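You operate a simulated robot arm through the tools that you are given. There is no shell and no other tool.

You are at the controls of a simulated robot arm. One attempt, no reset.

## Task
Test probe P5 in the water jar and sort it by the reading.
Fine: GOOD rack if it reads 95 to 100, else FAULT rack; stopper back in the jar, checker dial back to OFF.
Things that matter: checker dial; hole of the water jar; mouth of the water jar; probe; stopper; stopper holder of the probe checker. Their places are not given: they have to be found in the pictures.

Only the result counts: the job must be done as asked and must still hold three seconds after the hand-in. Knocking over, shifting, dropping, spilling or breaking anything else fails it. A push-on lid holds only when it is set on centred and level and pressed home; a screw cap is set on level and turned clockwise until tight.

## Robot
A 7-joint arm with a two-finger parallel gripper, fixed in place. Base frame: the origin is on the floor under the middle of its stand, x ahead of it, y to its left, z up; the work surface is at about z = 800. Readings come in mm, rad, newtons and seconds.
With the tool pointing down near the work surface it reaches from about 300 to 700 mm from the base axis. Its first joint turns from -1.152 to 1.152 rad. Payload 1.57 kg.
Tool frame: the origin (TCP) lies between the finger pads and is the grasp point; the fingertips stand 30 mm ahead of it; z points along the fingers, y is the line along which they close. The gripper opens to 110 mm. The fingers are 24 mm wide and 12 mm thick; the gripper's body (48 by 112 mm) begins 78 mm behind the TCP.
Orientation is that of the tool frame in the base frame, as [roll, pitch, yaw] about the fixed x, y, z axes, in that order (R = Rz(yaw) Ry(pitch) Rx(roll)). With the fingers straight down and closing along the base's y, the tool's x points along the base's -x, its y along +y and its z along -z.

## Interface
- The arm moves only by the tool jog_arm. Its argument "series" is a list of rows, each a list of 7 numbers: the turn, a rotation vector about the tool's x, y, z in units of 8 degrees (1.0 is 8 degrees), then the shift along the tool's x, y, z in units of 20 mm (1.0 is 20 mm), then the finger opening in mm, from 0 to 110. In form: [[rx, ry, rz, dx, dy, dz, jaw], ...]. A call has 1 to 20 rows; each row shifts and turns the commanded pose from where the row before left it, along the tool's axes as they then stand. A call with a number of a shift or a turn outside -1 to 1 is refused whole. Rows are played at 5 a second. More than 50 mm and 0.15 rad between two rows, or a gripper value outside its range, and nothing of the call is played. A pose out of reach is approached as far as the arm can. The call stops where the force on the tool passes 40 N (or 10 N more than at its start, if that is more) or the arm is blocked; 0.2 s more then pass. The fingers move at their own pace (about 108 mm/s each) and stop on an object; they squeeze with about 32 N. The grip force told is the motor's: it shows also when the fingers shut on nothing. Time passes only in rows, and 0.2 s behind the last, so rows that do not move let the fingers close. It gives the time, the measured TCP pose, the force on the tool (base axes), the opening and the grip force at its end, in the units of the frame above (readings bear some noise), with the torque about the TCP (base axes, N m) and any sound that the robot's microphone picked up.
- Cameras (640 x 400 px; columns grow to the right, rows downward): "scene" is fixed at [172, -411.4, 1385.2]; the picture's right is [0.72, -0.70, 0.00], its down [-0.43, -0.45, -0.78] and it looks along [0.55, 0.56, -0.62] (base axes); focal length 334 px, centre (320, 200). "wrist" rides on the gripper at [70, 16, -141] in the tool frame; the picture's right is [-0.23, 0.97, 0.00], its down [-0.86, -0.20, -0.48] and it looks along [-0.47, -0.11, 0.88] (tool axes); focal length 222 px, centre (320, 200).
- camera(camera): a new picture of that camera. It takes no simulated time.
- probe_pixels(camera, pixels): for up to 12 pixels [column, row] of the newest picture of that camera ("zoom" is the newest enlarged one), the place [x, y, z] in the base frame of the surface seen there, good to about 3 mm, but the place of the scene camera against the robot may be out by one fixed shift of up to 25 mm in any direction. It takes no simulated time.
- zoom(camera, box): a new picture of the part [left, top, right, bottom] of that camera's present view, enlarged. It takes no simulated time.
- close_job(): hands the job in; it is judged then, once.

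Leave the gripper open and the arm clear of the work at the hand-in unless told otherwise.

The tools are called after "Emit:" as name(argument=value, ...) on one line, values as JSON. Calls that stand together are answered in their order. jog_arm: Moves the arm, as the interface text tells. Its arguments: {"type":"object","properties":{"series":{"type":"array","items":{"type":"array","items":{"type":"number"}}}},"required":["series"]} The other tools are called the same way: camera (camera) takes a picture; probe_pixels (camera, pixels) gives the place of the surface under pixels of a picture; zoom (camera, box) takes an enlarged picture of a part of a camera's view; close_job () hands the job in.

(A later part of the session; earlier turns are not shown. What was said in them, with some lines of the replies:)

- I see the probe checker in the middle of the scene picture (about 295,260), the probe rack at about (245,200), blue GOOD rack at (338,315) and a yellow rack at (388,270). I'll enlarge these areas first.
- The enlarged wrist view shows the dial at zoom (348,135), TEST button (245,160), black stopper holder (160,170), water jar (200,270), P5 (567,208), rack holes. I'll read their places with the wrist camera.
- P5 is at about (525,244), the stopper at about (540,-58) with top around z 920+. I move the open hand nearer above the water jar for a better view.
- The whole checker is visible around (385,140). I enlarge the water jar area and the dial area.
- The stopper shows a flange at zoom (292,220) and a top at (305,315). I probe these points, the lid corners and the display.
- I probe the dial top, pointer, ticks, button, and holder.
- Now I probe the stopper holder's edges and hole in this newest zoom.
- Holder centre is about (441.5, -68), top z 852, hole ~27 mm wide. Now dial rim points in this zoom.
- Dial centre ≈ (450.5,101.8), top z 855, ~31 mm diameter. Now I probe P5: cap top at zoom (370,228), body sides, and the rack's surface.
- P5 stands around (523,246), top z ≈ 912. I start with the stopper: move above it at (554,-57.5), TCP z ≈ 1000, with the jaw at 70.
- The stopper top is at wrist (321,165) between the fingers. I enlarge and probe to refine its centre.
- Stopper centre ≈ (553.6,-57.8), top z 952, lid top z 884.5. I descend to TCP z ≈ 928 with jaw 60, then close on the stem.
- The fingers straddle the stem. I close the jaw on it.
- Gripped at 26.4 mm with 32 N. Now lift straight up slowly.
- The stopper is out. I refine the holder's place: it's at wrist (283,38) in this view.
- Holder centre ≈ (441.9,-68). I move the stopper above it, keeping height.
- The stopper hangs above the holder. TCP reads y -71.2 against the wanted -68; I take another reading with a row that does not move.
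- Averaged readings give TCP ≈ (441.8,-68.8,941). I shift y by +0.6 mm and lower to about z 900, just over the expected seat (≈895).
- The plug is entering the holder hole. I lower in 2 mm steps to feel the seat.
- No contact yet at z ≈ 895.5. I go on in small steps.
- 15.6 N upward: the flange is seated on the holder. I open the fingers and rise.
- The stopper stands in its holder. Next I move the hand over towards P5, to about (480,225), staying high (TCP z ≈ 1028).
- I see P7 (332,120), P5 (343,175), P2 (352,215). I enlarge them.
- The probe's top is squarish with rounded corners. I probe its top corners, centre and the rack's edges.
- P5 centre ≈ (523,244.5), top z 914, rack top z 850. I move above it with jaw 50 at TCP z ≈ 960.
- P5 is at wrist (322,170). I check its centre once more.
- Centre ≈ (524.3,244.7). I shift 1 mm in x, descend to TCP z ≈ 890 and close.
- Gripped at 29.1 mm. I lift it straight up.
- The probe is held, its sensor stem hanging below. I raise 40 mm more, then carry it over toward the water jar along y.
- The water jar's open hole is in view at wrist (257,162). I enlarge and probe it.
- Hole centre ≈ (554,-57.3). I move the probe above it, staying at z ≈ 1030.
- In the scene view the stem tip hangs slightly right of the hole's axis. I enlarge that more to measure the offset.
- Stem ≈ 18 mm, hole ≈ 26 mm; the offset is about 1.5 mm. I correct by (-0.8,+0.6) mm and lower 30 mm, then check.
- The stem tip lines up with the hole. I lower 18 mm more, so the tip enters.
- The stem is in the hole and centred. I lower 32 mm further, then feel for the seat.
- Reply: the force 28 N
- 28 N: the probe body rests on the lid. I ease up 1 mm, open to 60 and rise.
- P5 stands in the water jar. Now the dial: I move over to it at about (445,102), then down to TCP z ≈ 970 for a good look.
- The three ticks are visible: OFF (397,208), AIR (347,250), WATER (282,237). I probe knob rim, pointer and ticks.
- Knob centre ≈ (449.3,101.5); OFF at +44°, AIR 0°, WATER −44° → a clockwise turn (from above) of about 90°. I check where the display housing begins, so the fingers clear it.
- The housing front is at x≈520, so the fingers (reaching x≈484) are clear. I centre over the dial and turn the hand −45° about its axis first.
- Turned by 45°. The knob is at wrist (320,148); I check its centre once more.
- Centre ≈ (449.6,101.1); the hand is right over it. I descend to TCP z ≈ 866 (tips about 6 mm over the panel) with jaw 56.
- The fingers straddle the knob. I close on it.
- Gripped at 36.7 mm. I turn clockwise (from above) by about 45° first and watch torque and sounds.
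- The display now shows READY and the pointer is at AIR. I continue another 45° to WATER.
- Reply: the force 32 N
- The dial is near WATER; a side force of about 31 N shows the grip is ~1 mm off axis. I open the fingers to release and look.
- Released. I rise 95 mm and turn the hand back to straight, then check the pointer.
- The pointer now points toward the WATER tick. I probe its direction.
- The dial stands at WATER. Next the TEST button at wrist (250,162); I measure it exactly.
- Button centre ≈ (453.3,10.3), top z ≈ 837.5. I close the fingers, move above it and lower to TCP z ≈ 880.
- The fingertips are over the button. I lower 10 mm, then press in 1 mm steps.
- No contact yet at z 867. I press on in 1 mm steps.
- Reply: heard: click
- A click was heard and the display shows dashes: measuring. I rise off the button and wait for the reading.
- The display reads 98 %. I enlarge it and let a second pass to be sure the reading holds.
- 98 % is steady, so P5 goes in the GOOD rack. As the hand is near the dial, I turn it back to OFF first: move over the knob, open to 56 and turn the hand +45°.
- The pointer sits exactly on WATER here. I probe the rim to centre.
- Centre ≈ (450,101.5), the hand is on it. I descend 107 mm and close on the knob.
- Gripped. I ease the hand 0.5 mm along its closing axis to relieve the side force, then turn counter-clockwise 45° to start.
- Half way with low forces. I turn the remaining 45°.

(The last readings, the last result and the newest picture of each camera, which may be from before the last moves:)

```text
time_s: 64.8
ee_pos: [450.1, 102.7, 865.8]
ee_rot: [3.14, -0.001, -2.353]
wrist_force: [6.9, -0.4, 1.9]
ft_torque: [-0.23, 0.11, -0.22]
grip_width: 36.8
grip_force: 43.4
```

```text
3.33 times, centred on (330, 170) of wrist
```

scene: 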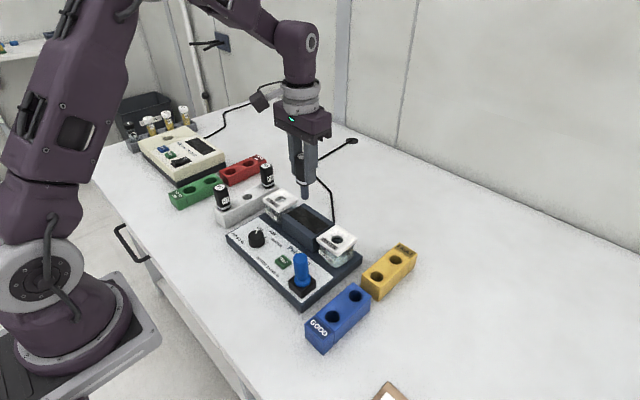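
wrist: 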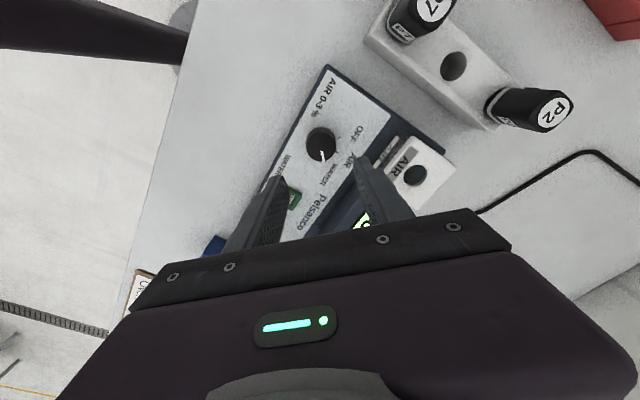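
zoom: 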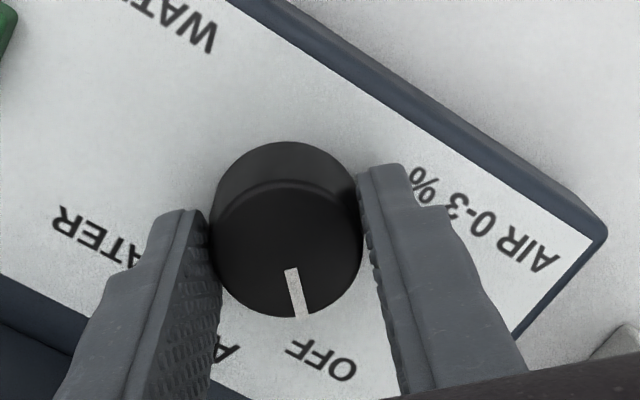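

The display is dark again: the dial is at OFF. I open, rise and turn the hand back to straight.

Emit:
jog_arm(series=[[0, 0, 0, 0, 0, 0, 56], [0, 0, 0, 0, 0, 0, 56], [0, 0, 0, 0, 0, 0, 56], [0, 0, 0, 0, 0, -0.8, 56], [0, 0, 0, 0, 0, -1, 56], [0, 0, 0, 0, 0, -1, 56], [0, 0, 0, 0, 0, -1, 56], [0, 0, 0, 0, 0, -1, 56], [0, 0, 0, 0, 0, -1, 56], [0, 0, 0, 0, 0, -0.8, 56], [0, 0, 0.94, 0, 0, 0, 56], [0, 0, 0.94, 0, 0, 0, 56], [0, 0, 0.94, 0, 0, 0, 56], [0, 0, 0.94, 0, 0, 0, 56], [0, 0, 0.94, 0, 0, 0, 56], [0, 0, 0.94, 0, 0, 0, 56], [0, 0, 0, 0, 0, 0, 56]])

Emit:
camera(camera="wrist")

Emit:
zoom(camera="wrist", box=[270, 110, 370, 200])

Emit:
zoom(camera="scene", box=[190, 160, 350, 300])

```text
time_s: 68.4
ee_pos: [450.3, 103.2, 997.7]
ee_rot: [-3.142, 0.0, 3.141]
wrist_force: [0.8, -0.6, -0.4]
ft_torque: [-0.01, -0.02, 0.02]
grip_width: 55.9
grip_force: 0.0
```

```text
taken
```

wrist: 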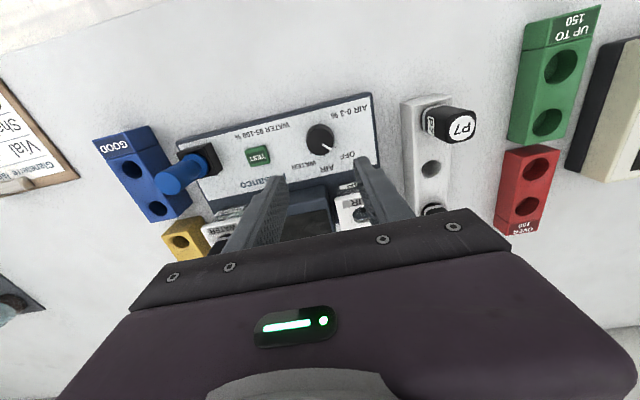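

```text
4.44 times, centred on (320, 155) of wrist
```

zoom: 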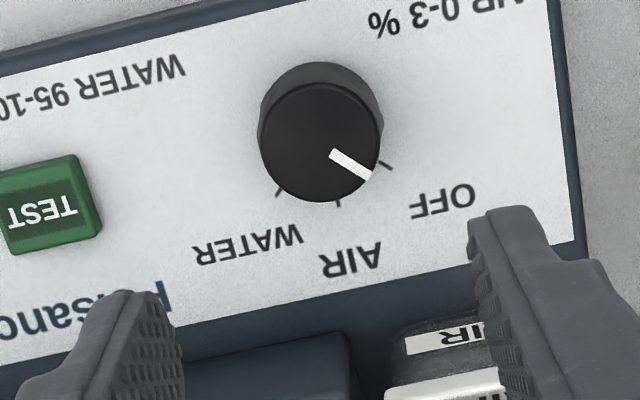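

```text
2.86 times, centred on (270, 230) of scene
```

zoom: 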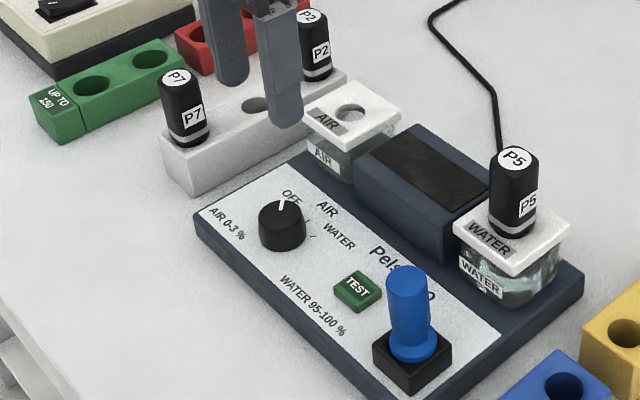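

The dial is on OFF. Now back over the water jar to fetch P5 (tips stay about 20 mm over its top).

Emit:
jog_arm(series=[[0, 0, 0, -0.645, -0.997, -0.1, 60], [0, 0, 0, -0.645, -0.997, -0.1, 60], [0, 0, 0, -0.645, -0.997, 0, 60], [0, 0, 0, -0.645, -0.997, 0, 60], [0, 0, 0, -0.645, -0.997, 0, 60], [0, 0, 0, -0.645, -0.997, 0, 60], [0, 0, 0, -0.645, -0.997, 0, 60], [0, 0, 0, -0.645, -0.997, 0, 60], [0, 0, 0, 0, 0, 0, 60]])

Emit:
camera(camera="wrist")

Emit:
zoom(camera="wrist", box=[275, 110, 375, 200])

```text
time_s: 70.4
ee_pos: [554.0, -56.6, 1002.8]
ee_rot: [-3.142, 0.0, -3.141]
wrist_force: [-0.5, 0.2, -0.4]
ft_torque: [0.01, 0.03, 0.01]
grip_width: 60.0
grip_force: 0.0
```

```text
taken
```

wrist: 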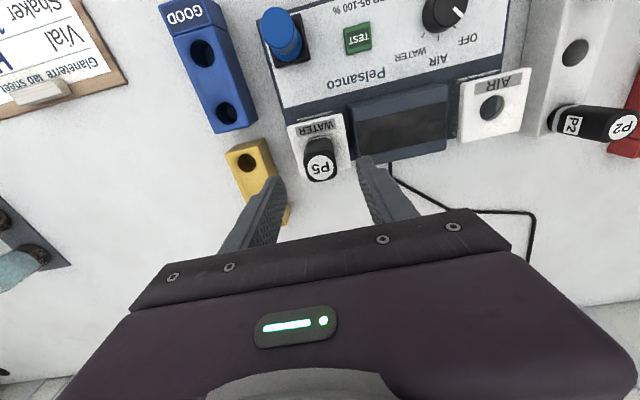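

```text
4.44 times, centred on (325, 155) of wrist
```

zoom: 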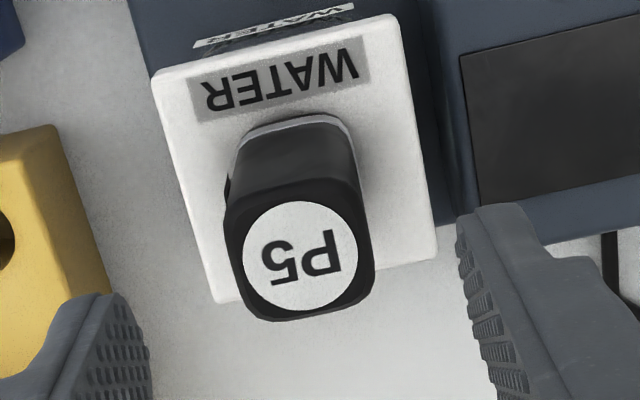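

Emit:
probe_pixels(camera="zoom", pixels=[[300, 256], [232, 255], [365, 245], [298, 190], [302, 312], [298, 205], [302, 305], [246, 258], [355, 250], [165, 90], [390, 25], [425, 245]])

Emit:
zoom(camera="wrist", box=[155, 0, 265, 140])

```text
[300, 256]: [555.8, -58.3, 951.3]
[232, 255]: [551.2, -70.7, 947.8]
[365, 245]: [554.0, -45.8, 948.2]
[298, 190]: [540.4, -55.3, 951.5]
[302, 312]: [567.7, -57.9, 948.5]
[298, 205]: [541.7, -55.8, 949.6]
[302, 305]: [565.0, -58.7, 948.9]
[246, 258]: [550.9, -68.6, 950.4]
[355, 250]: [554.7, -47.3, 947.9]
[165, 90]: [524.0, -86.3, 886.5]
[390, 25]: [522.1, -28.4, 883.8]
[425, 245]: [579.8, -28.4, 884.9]
```

```text
2.86 times, centred on (210, 70) of wrist
```

zoom: 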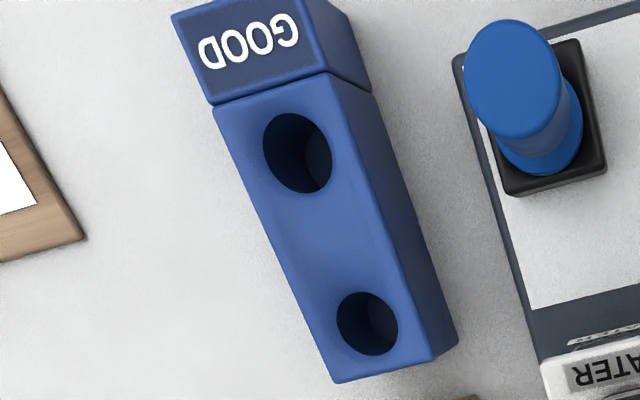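

P5 is centred under the hand. I measure the GOOD rack's holes at zoom (298,152) and (368,325).

Emit:
probe_pixels(camera="zoom", pixels=[[257, 152], [338, 155], [297, 106], [300, 198], [331, 325], [404, 325], [367, 285], [369, 362], [222, 112], [355, 85], [335, 375], [440, 340]])

```text
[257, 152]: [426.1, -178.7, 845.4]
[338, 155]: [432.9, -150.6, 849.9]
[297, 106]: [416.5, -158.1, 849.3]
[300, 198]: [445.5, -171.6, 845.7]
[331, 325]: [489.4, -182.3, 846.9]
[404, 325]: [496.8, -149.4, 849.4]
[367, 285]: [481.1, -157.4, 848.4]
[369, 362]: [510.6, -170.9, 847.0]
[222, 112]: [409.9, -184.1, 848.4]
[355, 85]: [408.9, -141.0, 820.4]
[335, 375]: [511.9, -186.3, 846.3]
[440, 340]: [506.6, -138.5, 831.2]
```

GOOD rack top z ≈ 848; holes at about (430,-165) and (494.5,-165). I descend on P5 (TCP to ≈ 924.5) and close.

Emit:
jog_arm(series=[[0, 0, 0, 0, 0, 0.9, 56], [0, 0, 0, 0, 0, 0.9, 56], [0, 0, 0, 0, 0, 0.9, 56], [0, 0, 0, 0, 0, 0.9, 56], [0, 0, 0, 0, 0, 0.28, 56], [0, 0, 0, 0, 0, 0, 56], [0, 0, 0, 0, 0, 0, 40], [0, 0, 0, 0, 0, 0, 20], [0, 0, 0, 0, 0, 0, 10], [0, 0, 0, 0, 0, 0, 10]])

Emit:
zoom(camera="scene", box=[270, 150, 430, 290])

```text
time_s: 72.6
ee_pos: [554.4, -57.1, 925.3]
ee_rot: [-3.139, -0.001, 3.141]
wrist_force: [-0.3, 0.5, -0.3]
ft_torque: [-0.01, 0.02, -0.02]
grip_width: 29.3
grip_force: 32.7
```

```text
2.86 times, centred on (350, 220) of scene
```

zoom: 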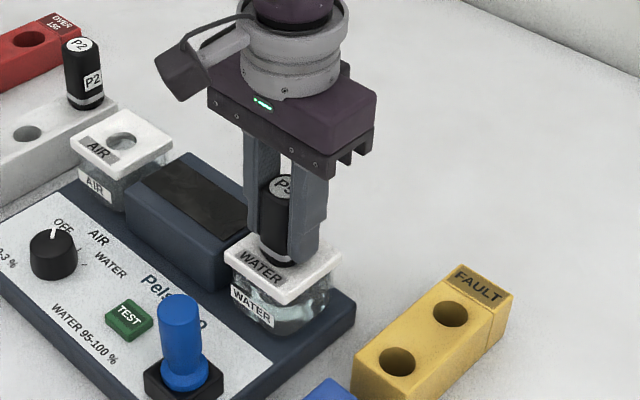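

Gripped at 29.3 mm. I lift P5 straight up out of the jar.

Emit:
jog_arm(series=[[0, 0, 0, 0, 0, -0.2, 10], [0, 0, 0, 0, 0, -0.4, 10], [0, 0, 0, 0, 0, -0.5, 10], [0, 0, 0, 0, 0, -0.6, 10], [0, 0, 0, 0, 0, -0.7, 10], [0, 0, 0, 0, 0, -0.8, 10], [0, 0, 0, 0, 0, -0.8, 10], [0, 0, 0, 0, 0, 0, 10]])

Emit:
camera(camera="wrist")

Emit:
zoom(camera="scene", box=[270, 150, 430, 290])

```text
time_s: 74.4
ee_pos: [553.6, -57.1, 1004.6]
ee_rot: [-3.14, 0.0, 3.142]
wrist_force: [-0.2, 0.2, -1.2]
ft_torque: [0.02, -0.01, -0.05]
grip_width: 29.3
grip_force: 32.3
```

```text
taken
```

wrist: 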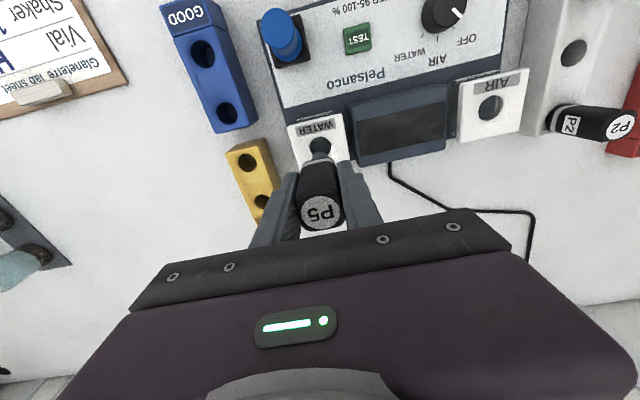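

```text
2.86 times, centred on (350, 220) of scene
```

zoom: 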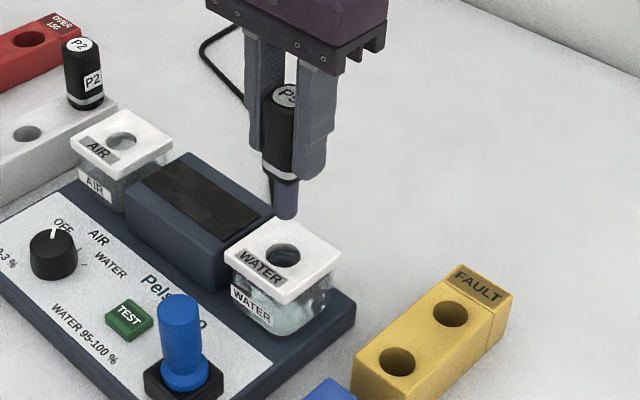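

P5 is clear. I enlarge the nearer GOOD hole at wrist (229,112) for a more exact centre.

Emit:
zoom(camera="wrist", box=[205, 85, 260, 140])

```text
7.27 times, centred on (232, 112) of wrist
```

zoom: 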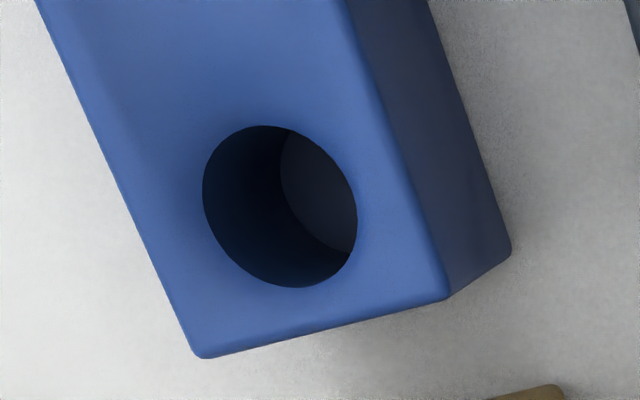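

Emit:
probe_pixels(camera="zoom", pixels=[[198, 190], [363, 220], [262, 120], [300, 294], [215, 245], [345, 165], [150, 250], [400, 170], [205, 350], [435, 298], [320, 250]])

```text
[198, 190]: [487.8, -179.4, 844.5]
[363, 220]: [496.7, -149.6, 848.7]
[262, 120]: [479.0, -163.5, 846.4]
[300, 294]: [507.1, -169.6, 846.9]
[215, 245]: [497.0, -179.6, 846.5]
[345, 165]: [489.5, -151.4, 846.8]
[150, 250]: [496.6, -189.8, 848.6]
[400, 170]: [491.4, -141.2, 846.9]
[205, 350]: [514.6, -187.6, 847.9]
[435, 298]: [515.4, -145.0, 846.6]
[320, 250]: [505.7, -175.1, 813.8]
```

GOOD hole centre ≈ (493,-165.5). I carry P5 over it and lower 40 mm to check alignment.

Emit:
jog_arm(series=[[0, 0, 0, 0.508, -0.902, 0, 10], [0, 0, 0, 0.508, -0.902, 0, 10], [0, 0, 0, 0.508, -0.902, 0, 10], [0, 0, 0, 0.508, -0.902, 0, 10], [0, 0, 0, 0.508, -0.902, 0, 10], [0, 0, 0, 0.508, -0.902, 0, 10], [0, 0, 0, 0, 0, 0.7, 10], [0, 0, 0, 0, 0, 0.7, 10], [0, 0, 0, 0, 0, 0.6, 10], [0, 0, 0, 0, 0, 0, 10]])

Emit:
camera(camera="wrist")

Emit:
zoom(camera="scene", box=[310, 210, 390, 310])

Emit:
zoom(camera="wrist", box=[270, 100, 390, 240])

```text
time_s: 76.6
ee_pos: [492.0, -165.4, 964.3]
ee_rot: [-3.141, 0.002, 3.141]
wrist_force: [0.0, 0.1, -1.0]
ft_torque: [-0.02, 0.03, -0.04]
grip_width: 29.2
grip_force: 32.6
```

```text
taken
```

wrist: 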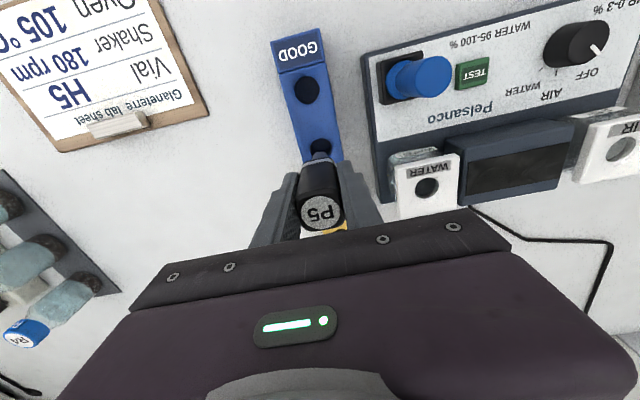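

```text
4.00 times, centred on (350, 260) of scene
```

zoom: 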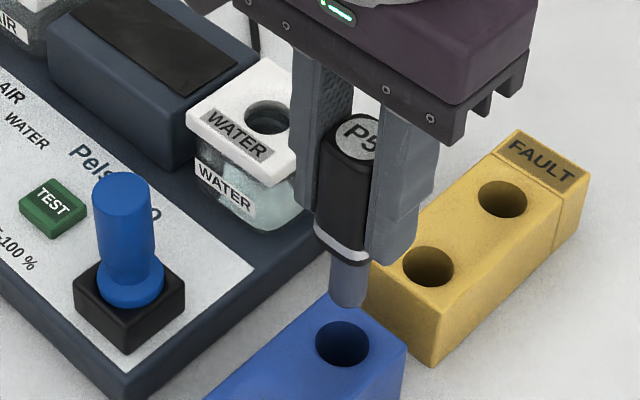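

```text
2.86 times, centred on (330, 170) of wrist
```

zoom: 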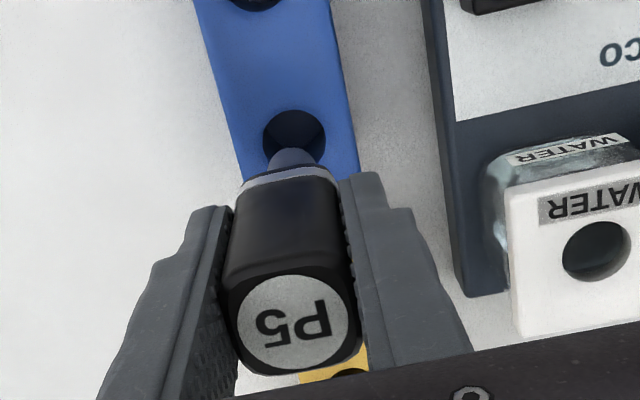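

The stem is aligned with the hole. I lower 30 mm so that the tip enters, and check.

Emit:
jog_arm(series=[[0, 0, 0, 0, 0, 0.4, 10], [0, 0, 0, 0, 0, 0.4, 10], [0, 0, 0, 0, 0, 0.4, 10], [0, 0, 0, 0, 0, 0.3, 10], [0, 0, 0, 0, 0, 0, 10]])

Emit:
zoom(camera="scene", box=[310, 210, 390, 310])

Emit:
zoom(camera="wrist", box=[270, 100, 390, 240])

```text
time_s: 77.8
ee_pos: [491.6, -165.2, 934.7]
ee_rot: [3.14, 0.0, -3.141]
wrist_force: [-0.1, 0.4, -1.0]
ft_torque: [-0.01, -0.01, -0.03]
grip_width: 29.5
grip_force: 31.8
```

```text
4.00 times, centred on (350, 260) of scene
```

zoom: 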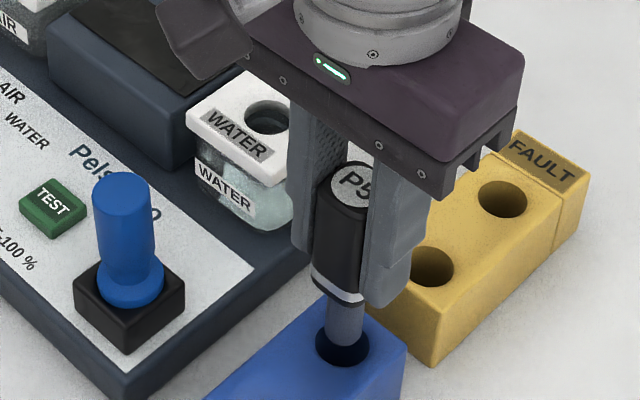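

```text
2.86 times, centred on (330, 170) of wrist
```

zoom: 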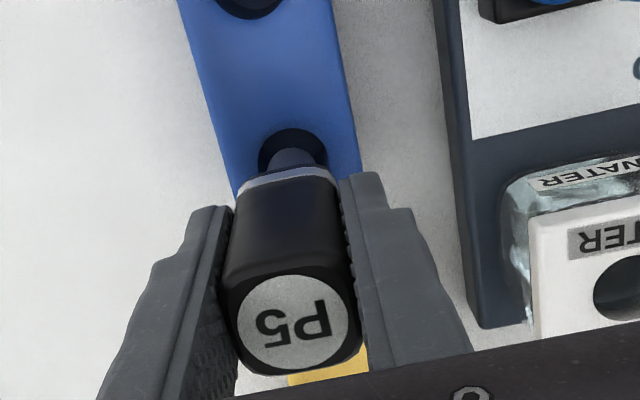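

The stem is entering centrally. I lower 40 mm, then feel for the seat.

Emit:
jog_arm(series=[[0, 0, 0, 0, 0, 0.5, 10], [0, 0, 0, 0, 0, 0.5, 10], [0, 0, 0, 0, 0, 0.5, 10], [0, 0, 0, 0, 0, 0.4, 10], [0, 0, 0, 0, 0, 0.1, 10], [0, 0, 0, 0, 0, 0.1, 10], [0, 0, 0, 0, 0, 0, 10]])

```text
time_s: 79.4
ee_pos: [493.0, -165.6, 892.6]
ee_rot: [3.139, -0.002, 3.141]
wrist_force: [0.5, 0.1, -0.7]
ft_torque: [-0.01, 0.0, 0.01]
grip_width: 29.2
grip_force: 32.1
```

Emit:
jog_arm(series=[[0, 0, 0, 0, 0, 0.1, 10], [0, 0, 0, 0, 0, 0.05, 10], [0, 0, 0, 0, 0, 0.05, 10], [0, 0, 0, 0, 0, 0, 10]])

Emit:
zoom(camera="scene", box=[310, 210, 390, 310])

```text
time_s: 80.4
ee_pos: [492.2, -165.4, 889.3]
ee_rot: [-3.14, 0.0, -3.141]
wrist_force: [-0.5, 0.6, -1.2]
ft_torque: [-0.01, -0.01, 0.0]
grip_width: 29.3
grip_force: 32.1
```

```text
4.00 times, centred on (350, 260) of scene
```

zoom: 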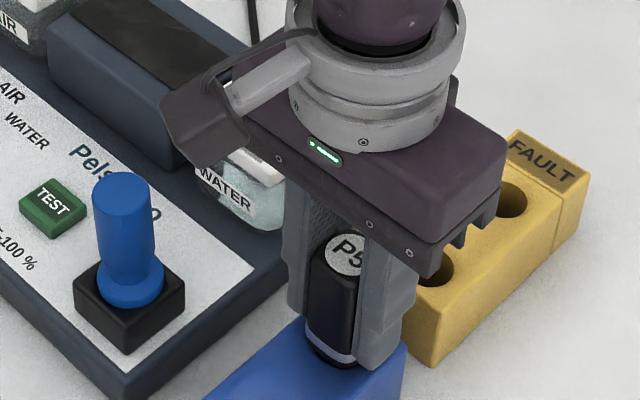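

No contact yet; I go on in 1 mm steps.

Emit:
jog_arm(series=[[0, 0, 0, 0, 0, 0.05, 10], [0, 0, 0, 0, 0, 0.05, 10], [0, 0, 0, 0, 0, 0, 10]])

```text
time_s: 81.2
ee_pos: [492.4, -165.2, 888.2]
ee_rot: [-3.14, 0.002, 3.14]
wrist_force: [-2.5, 2.2, 28.8]
ft_torque: [0.17, 0.15, 0.01]
grip_width: 29.4
grip_force: 31.9
```

28.8 N up: seated on the GOOD rack. I ease up 1 mm, open and rise.

Emit:
jog_arm(series=[[0, 0, 0, 0, 0, -0.05, 10], [0, 0, 0, 0, 0, 0, 40], [0, 0, 0, 0, 0, 0, 56], [0, 0, 0, 0, 0, 0, 56], [0, 0, 0, 0, 0, -0.8, 56], [0, 0, 0, 0, 0, -1, 56], [0, 0, 0, 0, 0, -1, 56], [0, 0, 0, 0, 0, -1, 56], [0, 0, 0, 0, 0, -1, 56], [0, 0, 0, 0, 0, -1, 56], [0, 0, 0, 0, 0, 0, 56]])

Emit:
camera(camera="wrist")

Emit:
zoom(camera="scene", box=[230, 180, 430, 360])

```text
time_s: 83.6
ee_pos: [491.7, -165.3, 1004.2]
ee_rot: [3.141, -0.002, 3.141]
wrist_force: [0.6, 0.5, 0.0]
ft_torque: [-0.02, -0.02, 0.02]
grip_width: 55.9
grip_force: 0.0
```

```text
taken
```

wrist: 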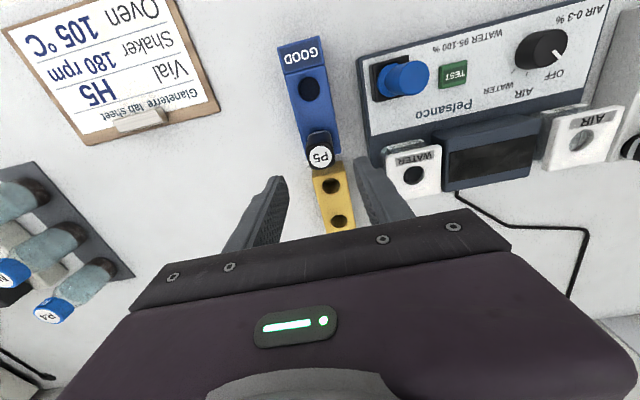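

```text
2.22 times, centred on (330, 270) of scene
```

zoom: 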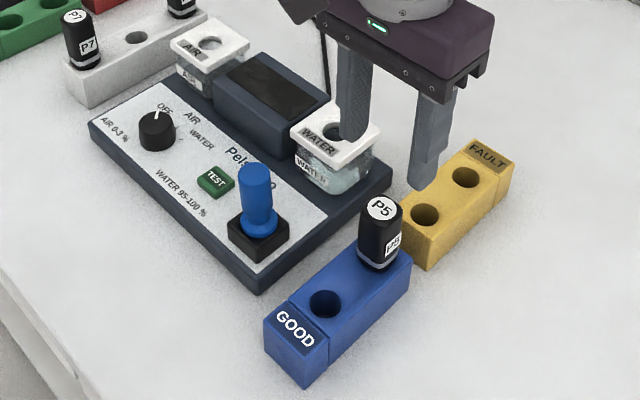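

P5 stands in the GOOD rack. Now for the stopper: I move over the holder at about (442,-68).

Emit:
jog_arm(series=[[0, 0, 0, 0.503, 0.973, 0, 60], [0, 0, 0, 0.503, 0.973, 0, 60], [0, 0, 0, 0.503, 0.973, 0, 60], [0, 0, 0, 0.503, 0.973, 0, 60], [0, 0, 0, 0.503, 0.973, 0, 60], [0, 0, 0, 0, 0, 0.9, 60], [0, 0, 0, 0, 0, 0, 60]])

Emit:
camera(camera="wrist")

Emit:
zoom(camera="wrist", box=[275, 110, 375, 200])

```text
time_s: 85.2
ee_pos: [441.4, -68.2, 985.5]
ee_rot: [-3.141, 0.001, -3.141]
wrist_force: [0.1, 0.3, -0.8]
ft_torque: [-0.04, 0.0, 0.0]
grip_width: 59.7
grip_force: 0.0
```

```text
taken
```

wrist: 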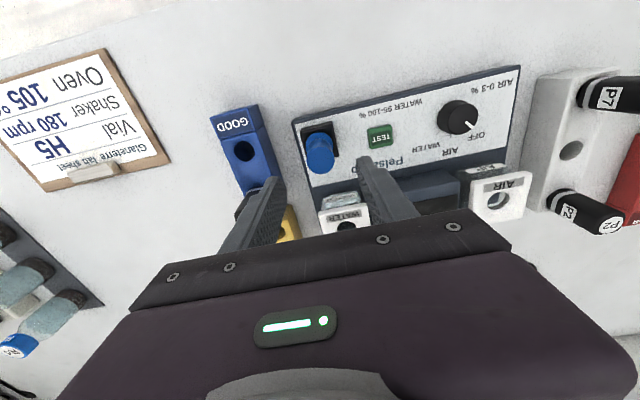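

```text
4.44 times, centred on (325, 155) of wrist
```

zoom: 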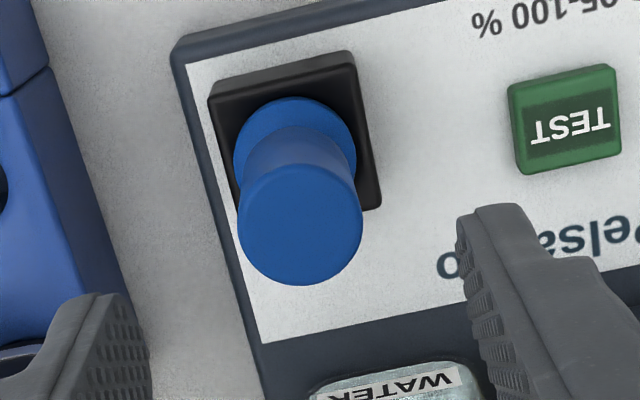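

Emit:
probe_pixels(camera="zoom", pixels=[[300, 225], [243, 225], [358, 225], [300, 168], [300, 280], [295, 100], [238, 155], [352, 150], [260, 185], [340, 185], [260, 265], [340, 262]])

```text
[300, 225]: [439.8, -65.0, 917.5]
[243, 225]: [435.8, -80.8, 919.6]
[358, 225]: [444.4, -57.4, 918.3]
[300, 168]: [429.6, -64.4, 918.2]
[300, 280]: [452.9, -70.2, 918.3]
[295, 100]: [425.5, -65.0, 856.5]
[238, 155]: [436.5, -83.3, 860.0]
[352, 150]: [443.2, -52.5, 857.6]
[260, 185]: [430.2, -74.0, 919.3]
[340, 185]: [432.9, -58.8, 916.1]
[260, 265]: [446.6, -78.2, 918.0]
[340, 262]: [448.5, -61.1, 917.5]
```

Stopper top centre ≈ (440.5,-68), top z 918. I nudge x by −0.5 mm, descend to TCP z ≈ 894.5 and close on the stem.

Emit:
jog_arm(series=[[0, 0, 0, 0.025, 0, 0.9, 60], [0, 0, 0, 0, 0, 0.9, 60], [0, 0, 0, 0, 0, 0.9, 60], [0, 0, 0, 0, 0, 0.9, 60], [0, 0, 0, 0, 0, 0.95, 60], [0, 0, 0, 0, 0, 0, 60], [0, 0, 0, 0, 0, 0, 40], [0, 0, 0, 0, 0, 0, 20], [0, 0, 0, 0, 0, 0, 10], [0, 0, 0, 0, 0, 0, 10]])

Emit:
zoom(camera="scene", box=[275, 220, 345, 310])

```text
time_s: 87.4
ee_pos: [441.5, -67.1, 894.9]
ee_rot: [-3.141, 0.0, -3.142]
wrist_force: [-0.4, -0.3, -1.2]
ft_torque: [-0.02, -0.01, 0.0]
grip_width: 26.2
grip_force: 31.3
```

```text
4.44 times, centred on (310, 265) of scene
```

zoom: 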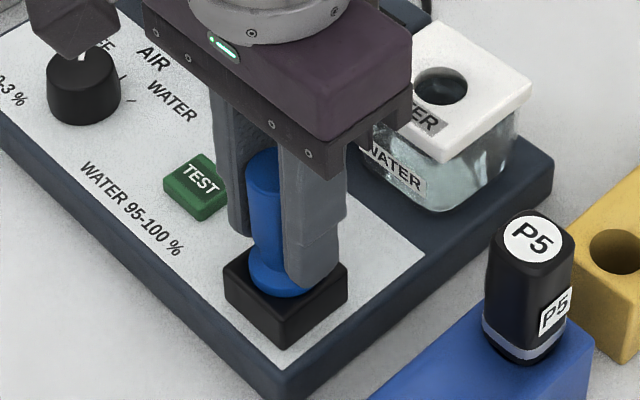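

Gripped at 26.2 mm. I lift the stopper straight up.

Emit:
jog_arm(series=[[0, 0, 0, 0, 0, -0.2, 10], [0, 0, 0, 0, 0, -0.4, 10], [0, 0, 0, 0, 0, -0.6, 10], [0, 0, 0, 0, 0, -0.9, 10], [0, 0, 0, 0, 0, -1, 10], [0, 0, 0, 0, 0, -1, 10], [0, 0, 0, 0, 0, -0.5, 10], [0, 0, 0, 0, 0, 0, 10]])

Emit:
camera(camera="wrist")

Emit:
zoom(camera="scene", box=[250, 170, 370, 300])

```text
time_s: 89.2
ee_pos: [441.4, -68.1, 986.3]
ee_rot: [3.141, 0.0, -3.14]
wrist_force: [0.0, 0.2, 0.2]
ft_torque: [0.0, 0.0, 0.05]
grip_width: 26.4
grip_force: 32.1
```

```text
taken
```

wrist: 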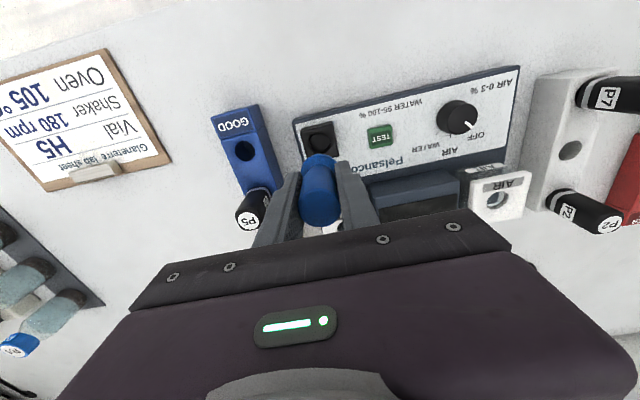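

```text
3.08 times, centred on (310, 235) of scene
```

zoom: 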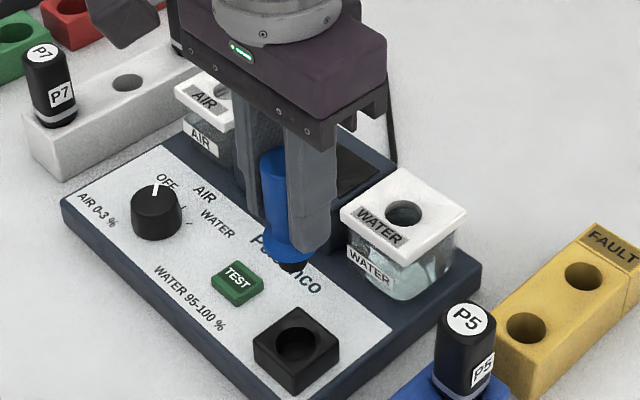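

The stopper is held. I carry it over the water jar to TCP (553.5,-57.6), keeping height.

Emit:
jog_arm(series=[[0, 0, 0, -0.933, 0.085, 0, 10], [0, 0, 0, -0.933, 0.085, 0, 10], [0, 0, 0, -0.933, 0.085, 0, 10], [0, 0, 0, -0.933, 0.085, 0, 10], [0, 0, 0, -0.933, 0.085, 0, 10], [0, 0, 0, -0.933, 0.085, 0, 10], [0, 0, 0, 0, 0, 0, 10], [0, 0, 0, 0, 0, 0.5, 10], [0, 0, 0, 0, 0, 0.5, 10], [0, 0, 0, 0, 0, 0, 10]])

Emit:
zoom(camera="scene", box=[300, 170, 380, 260])

Emit:
zoom(camera="wrist", box=[270, 100, 390, 240])

```text
time_s: 91.4
ee_pos: [553.0, -58.3, 966.6]
ee_rot: [-3.141, -0.001, 3.141]
wrist_force: [0.7, 0.3, 0.0]
ft_torque: [-0.01, 0.0, 0.03]
grip_width: 26.5
grip_force: 32.5
```

```text
4.44 times, centred on (340, 215) of scene
```

zoom: 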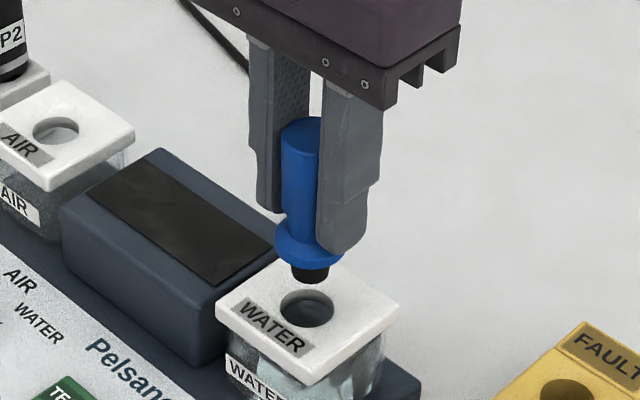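

```text
2.86 times, centred on (330, 170) of wrist
```

zoom: 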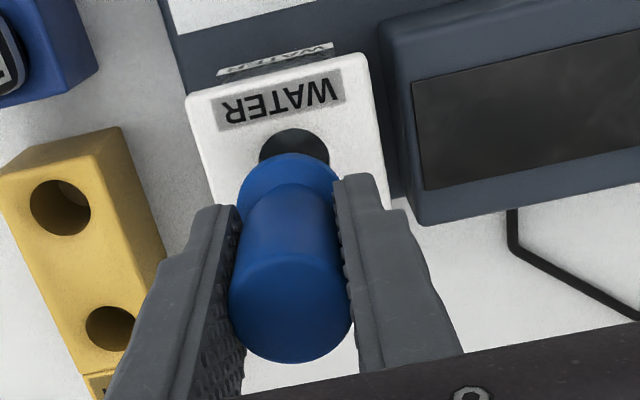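

The plug lines up within about 1 mm. I shift y +0.5 mm and lower 24 mm.

Emit:
jog_arm(series=[[0, 0, 0, 0, 0.025, 0.4, 10], [0, 0, 0, 0, 0, 0.4, 10], [0, 0, 0, 0, 0, 0.4, 10], [0, 0, 0, 0, 0, 0, 10]])

Emit:
zoom(camera="scene", box=[300, 170, 380, 260])

Emit:
zoom(camera="wrist", box=[270, 100, 390, 240])

```text
time_s: 92.4
ee_pos: [553.9, -55.8, 943.5]
ee_rot: [-3.141, 0.0, -3.141]
wrist_force: [0.0, 0.0, 0.4]
ft_torque: [-0.01, 0.0, -0.01]
grip_width: 26.2
grip_force: 31.9
```

```text
4.44 times, centred on (340, 215) of scene
```

zoom: 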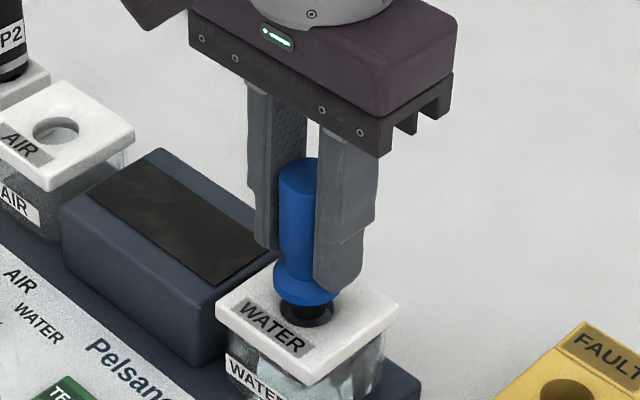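

```text
2.86 times, centred on (330, 170) of wrist
```

zoom: 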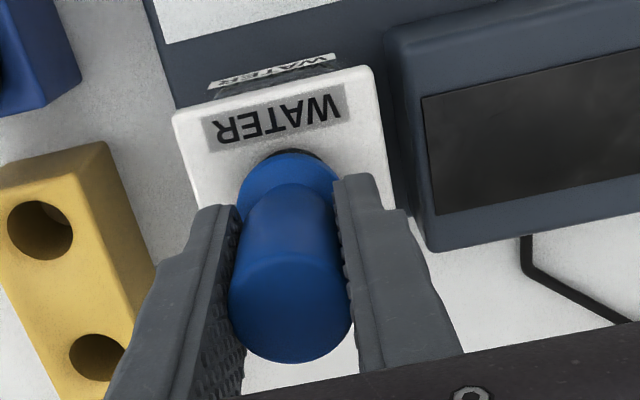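

The plug is at the hole's mouth, centred. I lower another 12 mm, then feel for the seat.

Emit:
jog_arm(series=[[0, 0, 0, 0, 0, 0.2, 10], [0, 0, 0, 0, 0, 0.2, 10], [0, 0, 0, 0, 0, 0.15, 10], [0, 0, 0, 0, 0, 0.05, 10], [0, 0, 0, 0, 0, 0, 10]])

Emit:
zoom(camera="scene", box=[300, 170, 380, 260])

```text
time_s: 93.6
ee_pos: [553.7, -58.5, 930.1]
ee_rot: [-3.141, 0.0, -3.141]
wrist_force: [-0.5, -0.3, -0.5]
ft_torque: [0.01, -0.01, 0.04]
grip_width: 26.7
grip_force: 32.0
```

```text
4.44 times, centred on (340, 215) of scene
```

zoom: 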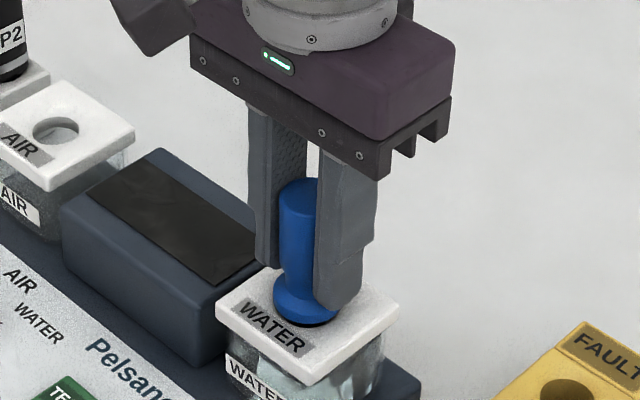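

Emit:
jog_arm(series=[[0, 0, 0, 0, 0, 0.05, 10], [0, 0, 0, 0, 0, 0.05, 10], [0, 0, 0, 0, 0, 0.05, 10], [0, 0, 0, 0, 0, 0, 10]])

```text
time_s: 94.6
ee_pos: [554.3, -57.7, 927.4]
ee_rot: [3.141, 0.0, -3.141]
wrist_force: [1.3, 0.4, 1.3]
ft_torque: [-0.01, -0.07, 0.01]
grip_width: 26.4
grip_force: 31.6
```

Barely touching at z ≈ 927.4. One more 1 mm step and a hold.

Emit:
jog_arm(series=[[0, 0, 0, 0, 0, 0.05, 10], [0, 0, 0, 0, 0, 0, 10]])

Emit:
zoom(camera="scene", box=[310, 190, 370, 260])

```text
time_s: 95.2
ee_pos: [554.0, -58.0, 928.2]
ee_rot: [-3.141, 0.002, 3.141]
wrist_force: [0.0, 1.1, 20.0]
ft_torque: [-0.21, 0.07, -0.02]
grip_width: 26.3
grip_force: 32.2
```

```text
5.71 times, centred on (340, 225) of scene
```

zoom: 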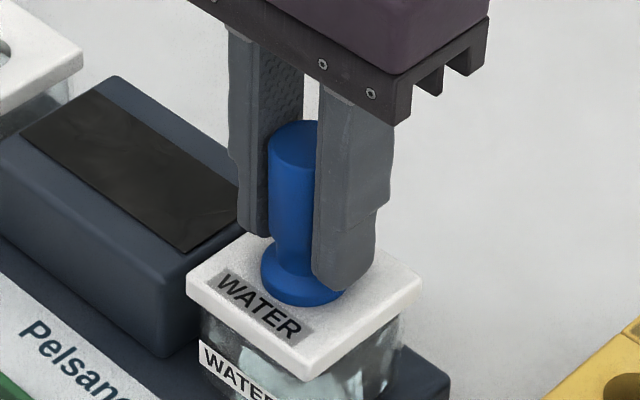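

20 N at z ≈ 928, the expected seat: flange on the lid. I press 0.5 mm more to be sure it's home.

Emit:
jog_arm(series=[[0, 0, 0, 0, 0, 0.025, 10], [0, 0, 0, 0, 0, 0, 10]])

```text
time_s: 95.8
ee_pos: [553.8, -57.8, 927.1]
ee_rot: [-3.141, 0.003, -3.141]
wrist_force: [0.7, 1.1, 33.8]
ft_torque: [-0.43, -0.01, -0.02]
grip_width: 26.3
grip_force: 31.4
```

Firmly seated (34 N). I ease up, open and rise well clear.

Emit:
jog_arm(series=[[0, 0, 0, 0, 0, -0.05, 10], [0, 0, 0, 0, 0, 0, 40], [0, 0, 0, 0, 0, 0, 60], [0, 0, 0, 0, 0, 0, 60], [0, 0, 0, 0, 0, -0.6, 60], [0, 0, 0, 0, 0, -1, 60], [0, 0, 0, 0, 0, -1, 60], [0, 0, 0, 0, 0, -1, 60], [0, 0, 0, 0, 0, -1, 70], [0, 0, 0, 0, 0, 0, 70]])

Emit:
camera(camera="wrist")

Emit:
zoom(camera="wrist", box=[275, 100, 375, 200])

Emit:
zoom(camera="scene", box=[200, 160, 430, 350])

```text
time_s: 98.0
ee_pos: [554.2, -56.7, 1019.8]
ee_rot: [-3.141, 0.001, -3.14]
wrist_force: [-0.4, -0.1, -0.2]
ft_torque: [0.02, 0.02, -0.02]
grip_width: 69.9
grip_force: 0.1
```

```text
taken
```

wrist: 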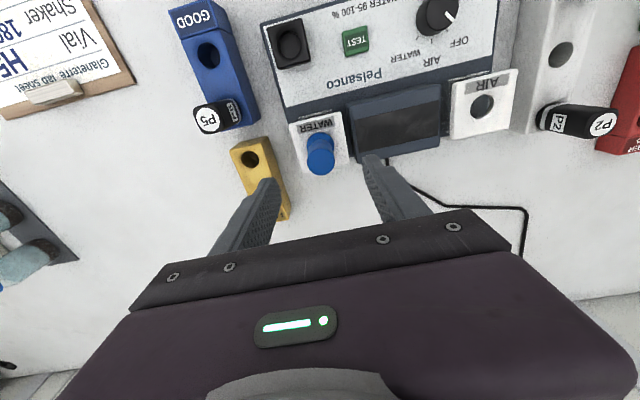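

```text
4.00 times, centred on (325, 150) of wrist
```

zoom: 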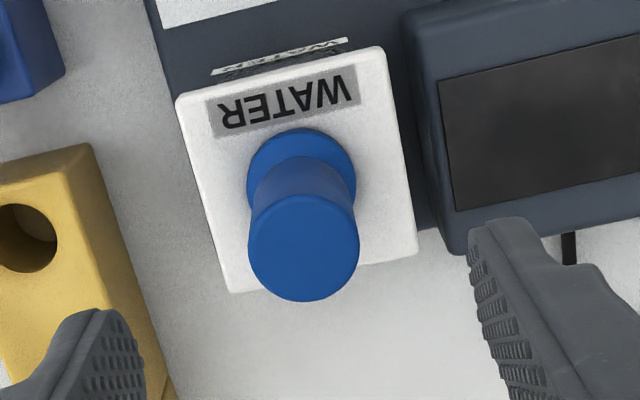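

```text
2.11 times, centred on (315, 255) of scene
```

zoom: 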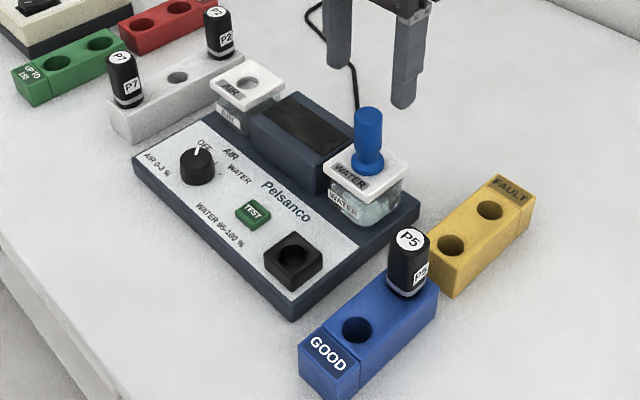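

The stopper is back in the jar, P5 in GOOD, dial at OFF. I check the stopper's seat heights.

Emit:
probe_pixels(camera="wrist", pixels=[[320, 161], [308, 161], [333, 161], [320, 174], [320, 150], [318.5, 133.5], [307.5, 143], [332, 143], [290, 124], [342, 112], [348, 160], [303, 171]])

Emit:
zoom(camera="scene", box=[305, 190, 365, 260])

Emit:
zoom(camera="scene", box=[310, 240, 380, 330])

```text
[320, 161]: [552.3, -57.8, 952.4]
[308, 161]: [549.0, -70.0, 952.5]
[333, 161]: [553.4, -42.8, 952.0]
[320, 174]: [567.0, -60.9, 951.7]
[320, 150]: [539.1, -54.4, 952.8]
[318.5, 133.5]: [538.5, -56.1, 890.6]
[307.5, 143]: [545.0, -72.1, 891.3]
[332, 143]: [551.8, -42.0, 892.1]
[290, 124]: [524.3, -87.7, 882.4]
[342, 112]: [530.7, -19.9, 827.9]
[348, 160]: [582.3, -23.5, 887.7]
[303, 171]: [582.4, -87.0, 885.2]
```

```text
5.71 times, centred on (335, 225) of scene
```

zoom: 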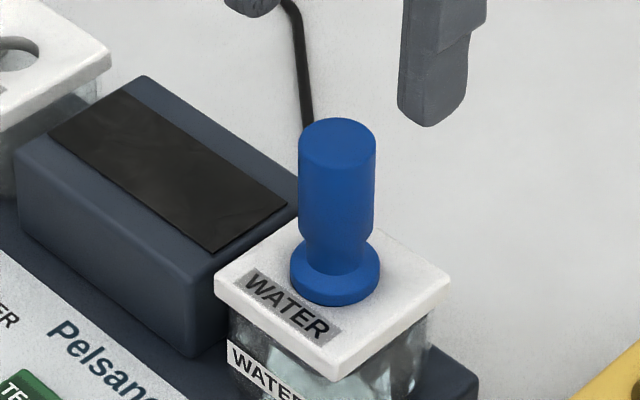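

```text
4.44 times, centred on (345, 285) of scene
```

zoom: 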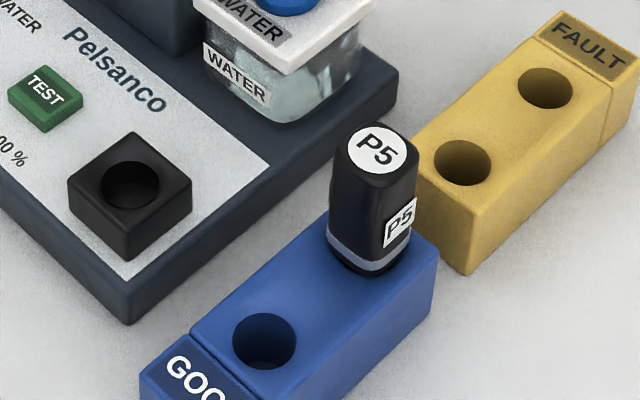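

The stopper's top is back at z 952 as at the start. I withdraw the hand upward and back, jaws open.

Emit:
jog_arm(series=[[0, 0, 0, 0, 0, -1, 80], [0, 0, 0, 0, 0, -1, 90], [0, 0, 0, 0.8, 0, -0.8, 110], [0, 0, 0, 0.9, 0, -0.8, 110], [0, 0, 0, 0.9, 0, -0.8, 110], [0, 0, 0, 0.9, 0, -0.8, 110], [0, 0, 0, 0.9, 0, -0.6, 110], [0, 0, 0, 0.9, 0, 0, 110], [0, 0, 0, 0.9, 0, 0, 110], [0, 0, 0, 0.9, 0, 0, 110], [0, 0, 0, 0, 0, 0, 110], [0, 0, 0, 0, 0, 0, 110]])

Emit:
camera(camera="scene")

Emit:
camera(camera="wrist")

Emit:
zoom(camera="wrist", box=[260, 80, 560, 250])

```text
time_s: 100.6
ee_pos: [412.5, -56.2, 1134.5]
ee_rot: [3.14, -0.001, -3.141]
wrist_force: [-0.1, 0.1, 0.4]
ft_torque: [-0.02, 0.01, -0.02]
grip_width: 110.0
grip_force: 0.1
```

```text
taken
```

scene: 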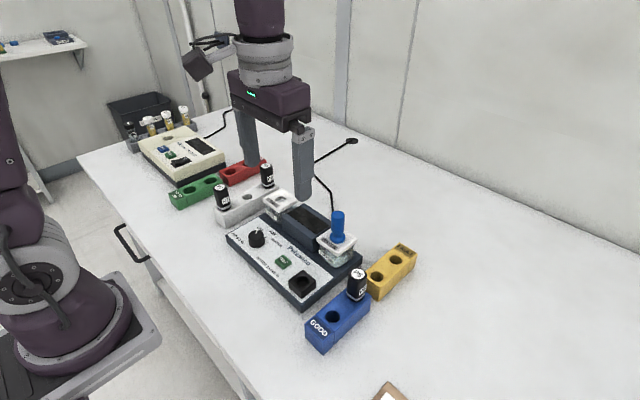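

```text
taken
```

wrist: 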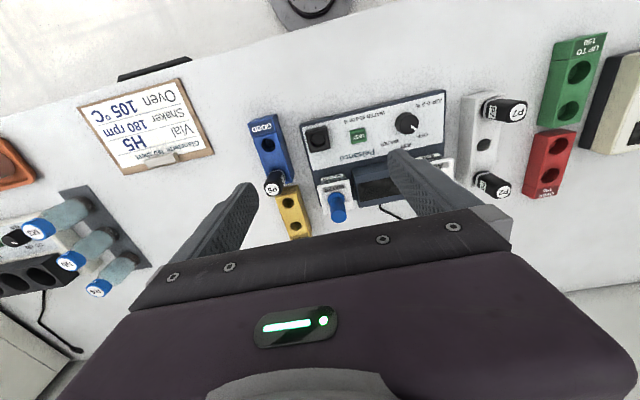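

```text
2.13 times, centred on (410, 165) of wrist
```

zoom: 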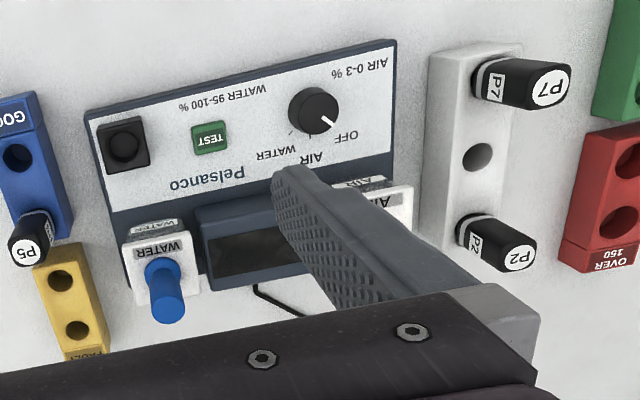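

P5 read 98 % and is in the GOOD rack. The stopper is back in the water jar, the dial is on OFF with the display dark, and the hand is open and clear. I hand in the job.

Emit:
close_job()

```text
The job is handed in.
```

Probe P5 read 98 % in the water jar, so I sorted it into the GOOD rack. The job is handed in, but I haven't seen a verdict on it.

- **Stopper:** it is back in the water jar and pressed home. Its top is at z 952, the same height as at the start.
- **Dial:** it is on OFF and the display is dark.
- **Other items:** in the final pictures nothing else was knocked over, moved or spilled.
- **Arm:** the gripper is open and clear of the work.
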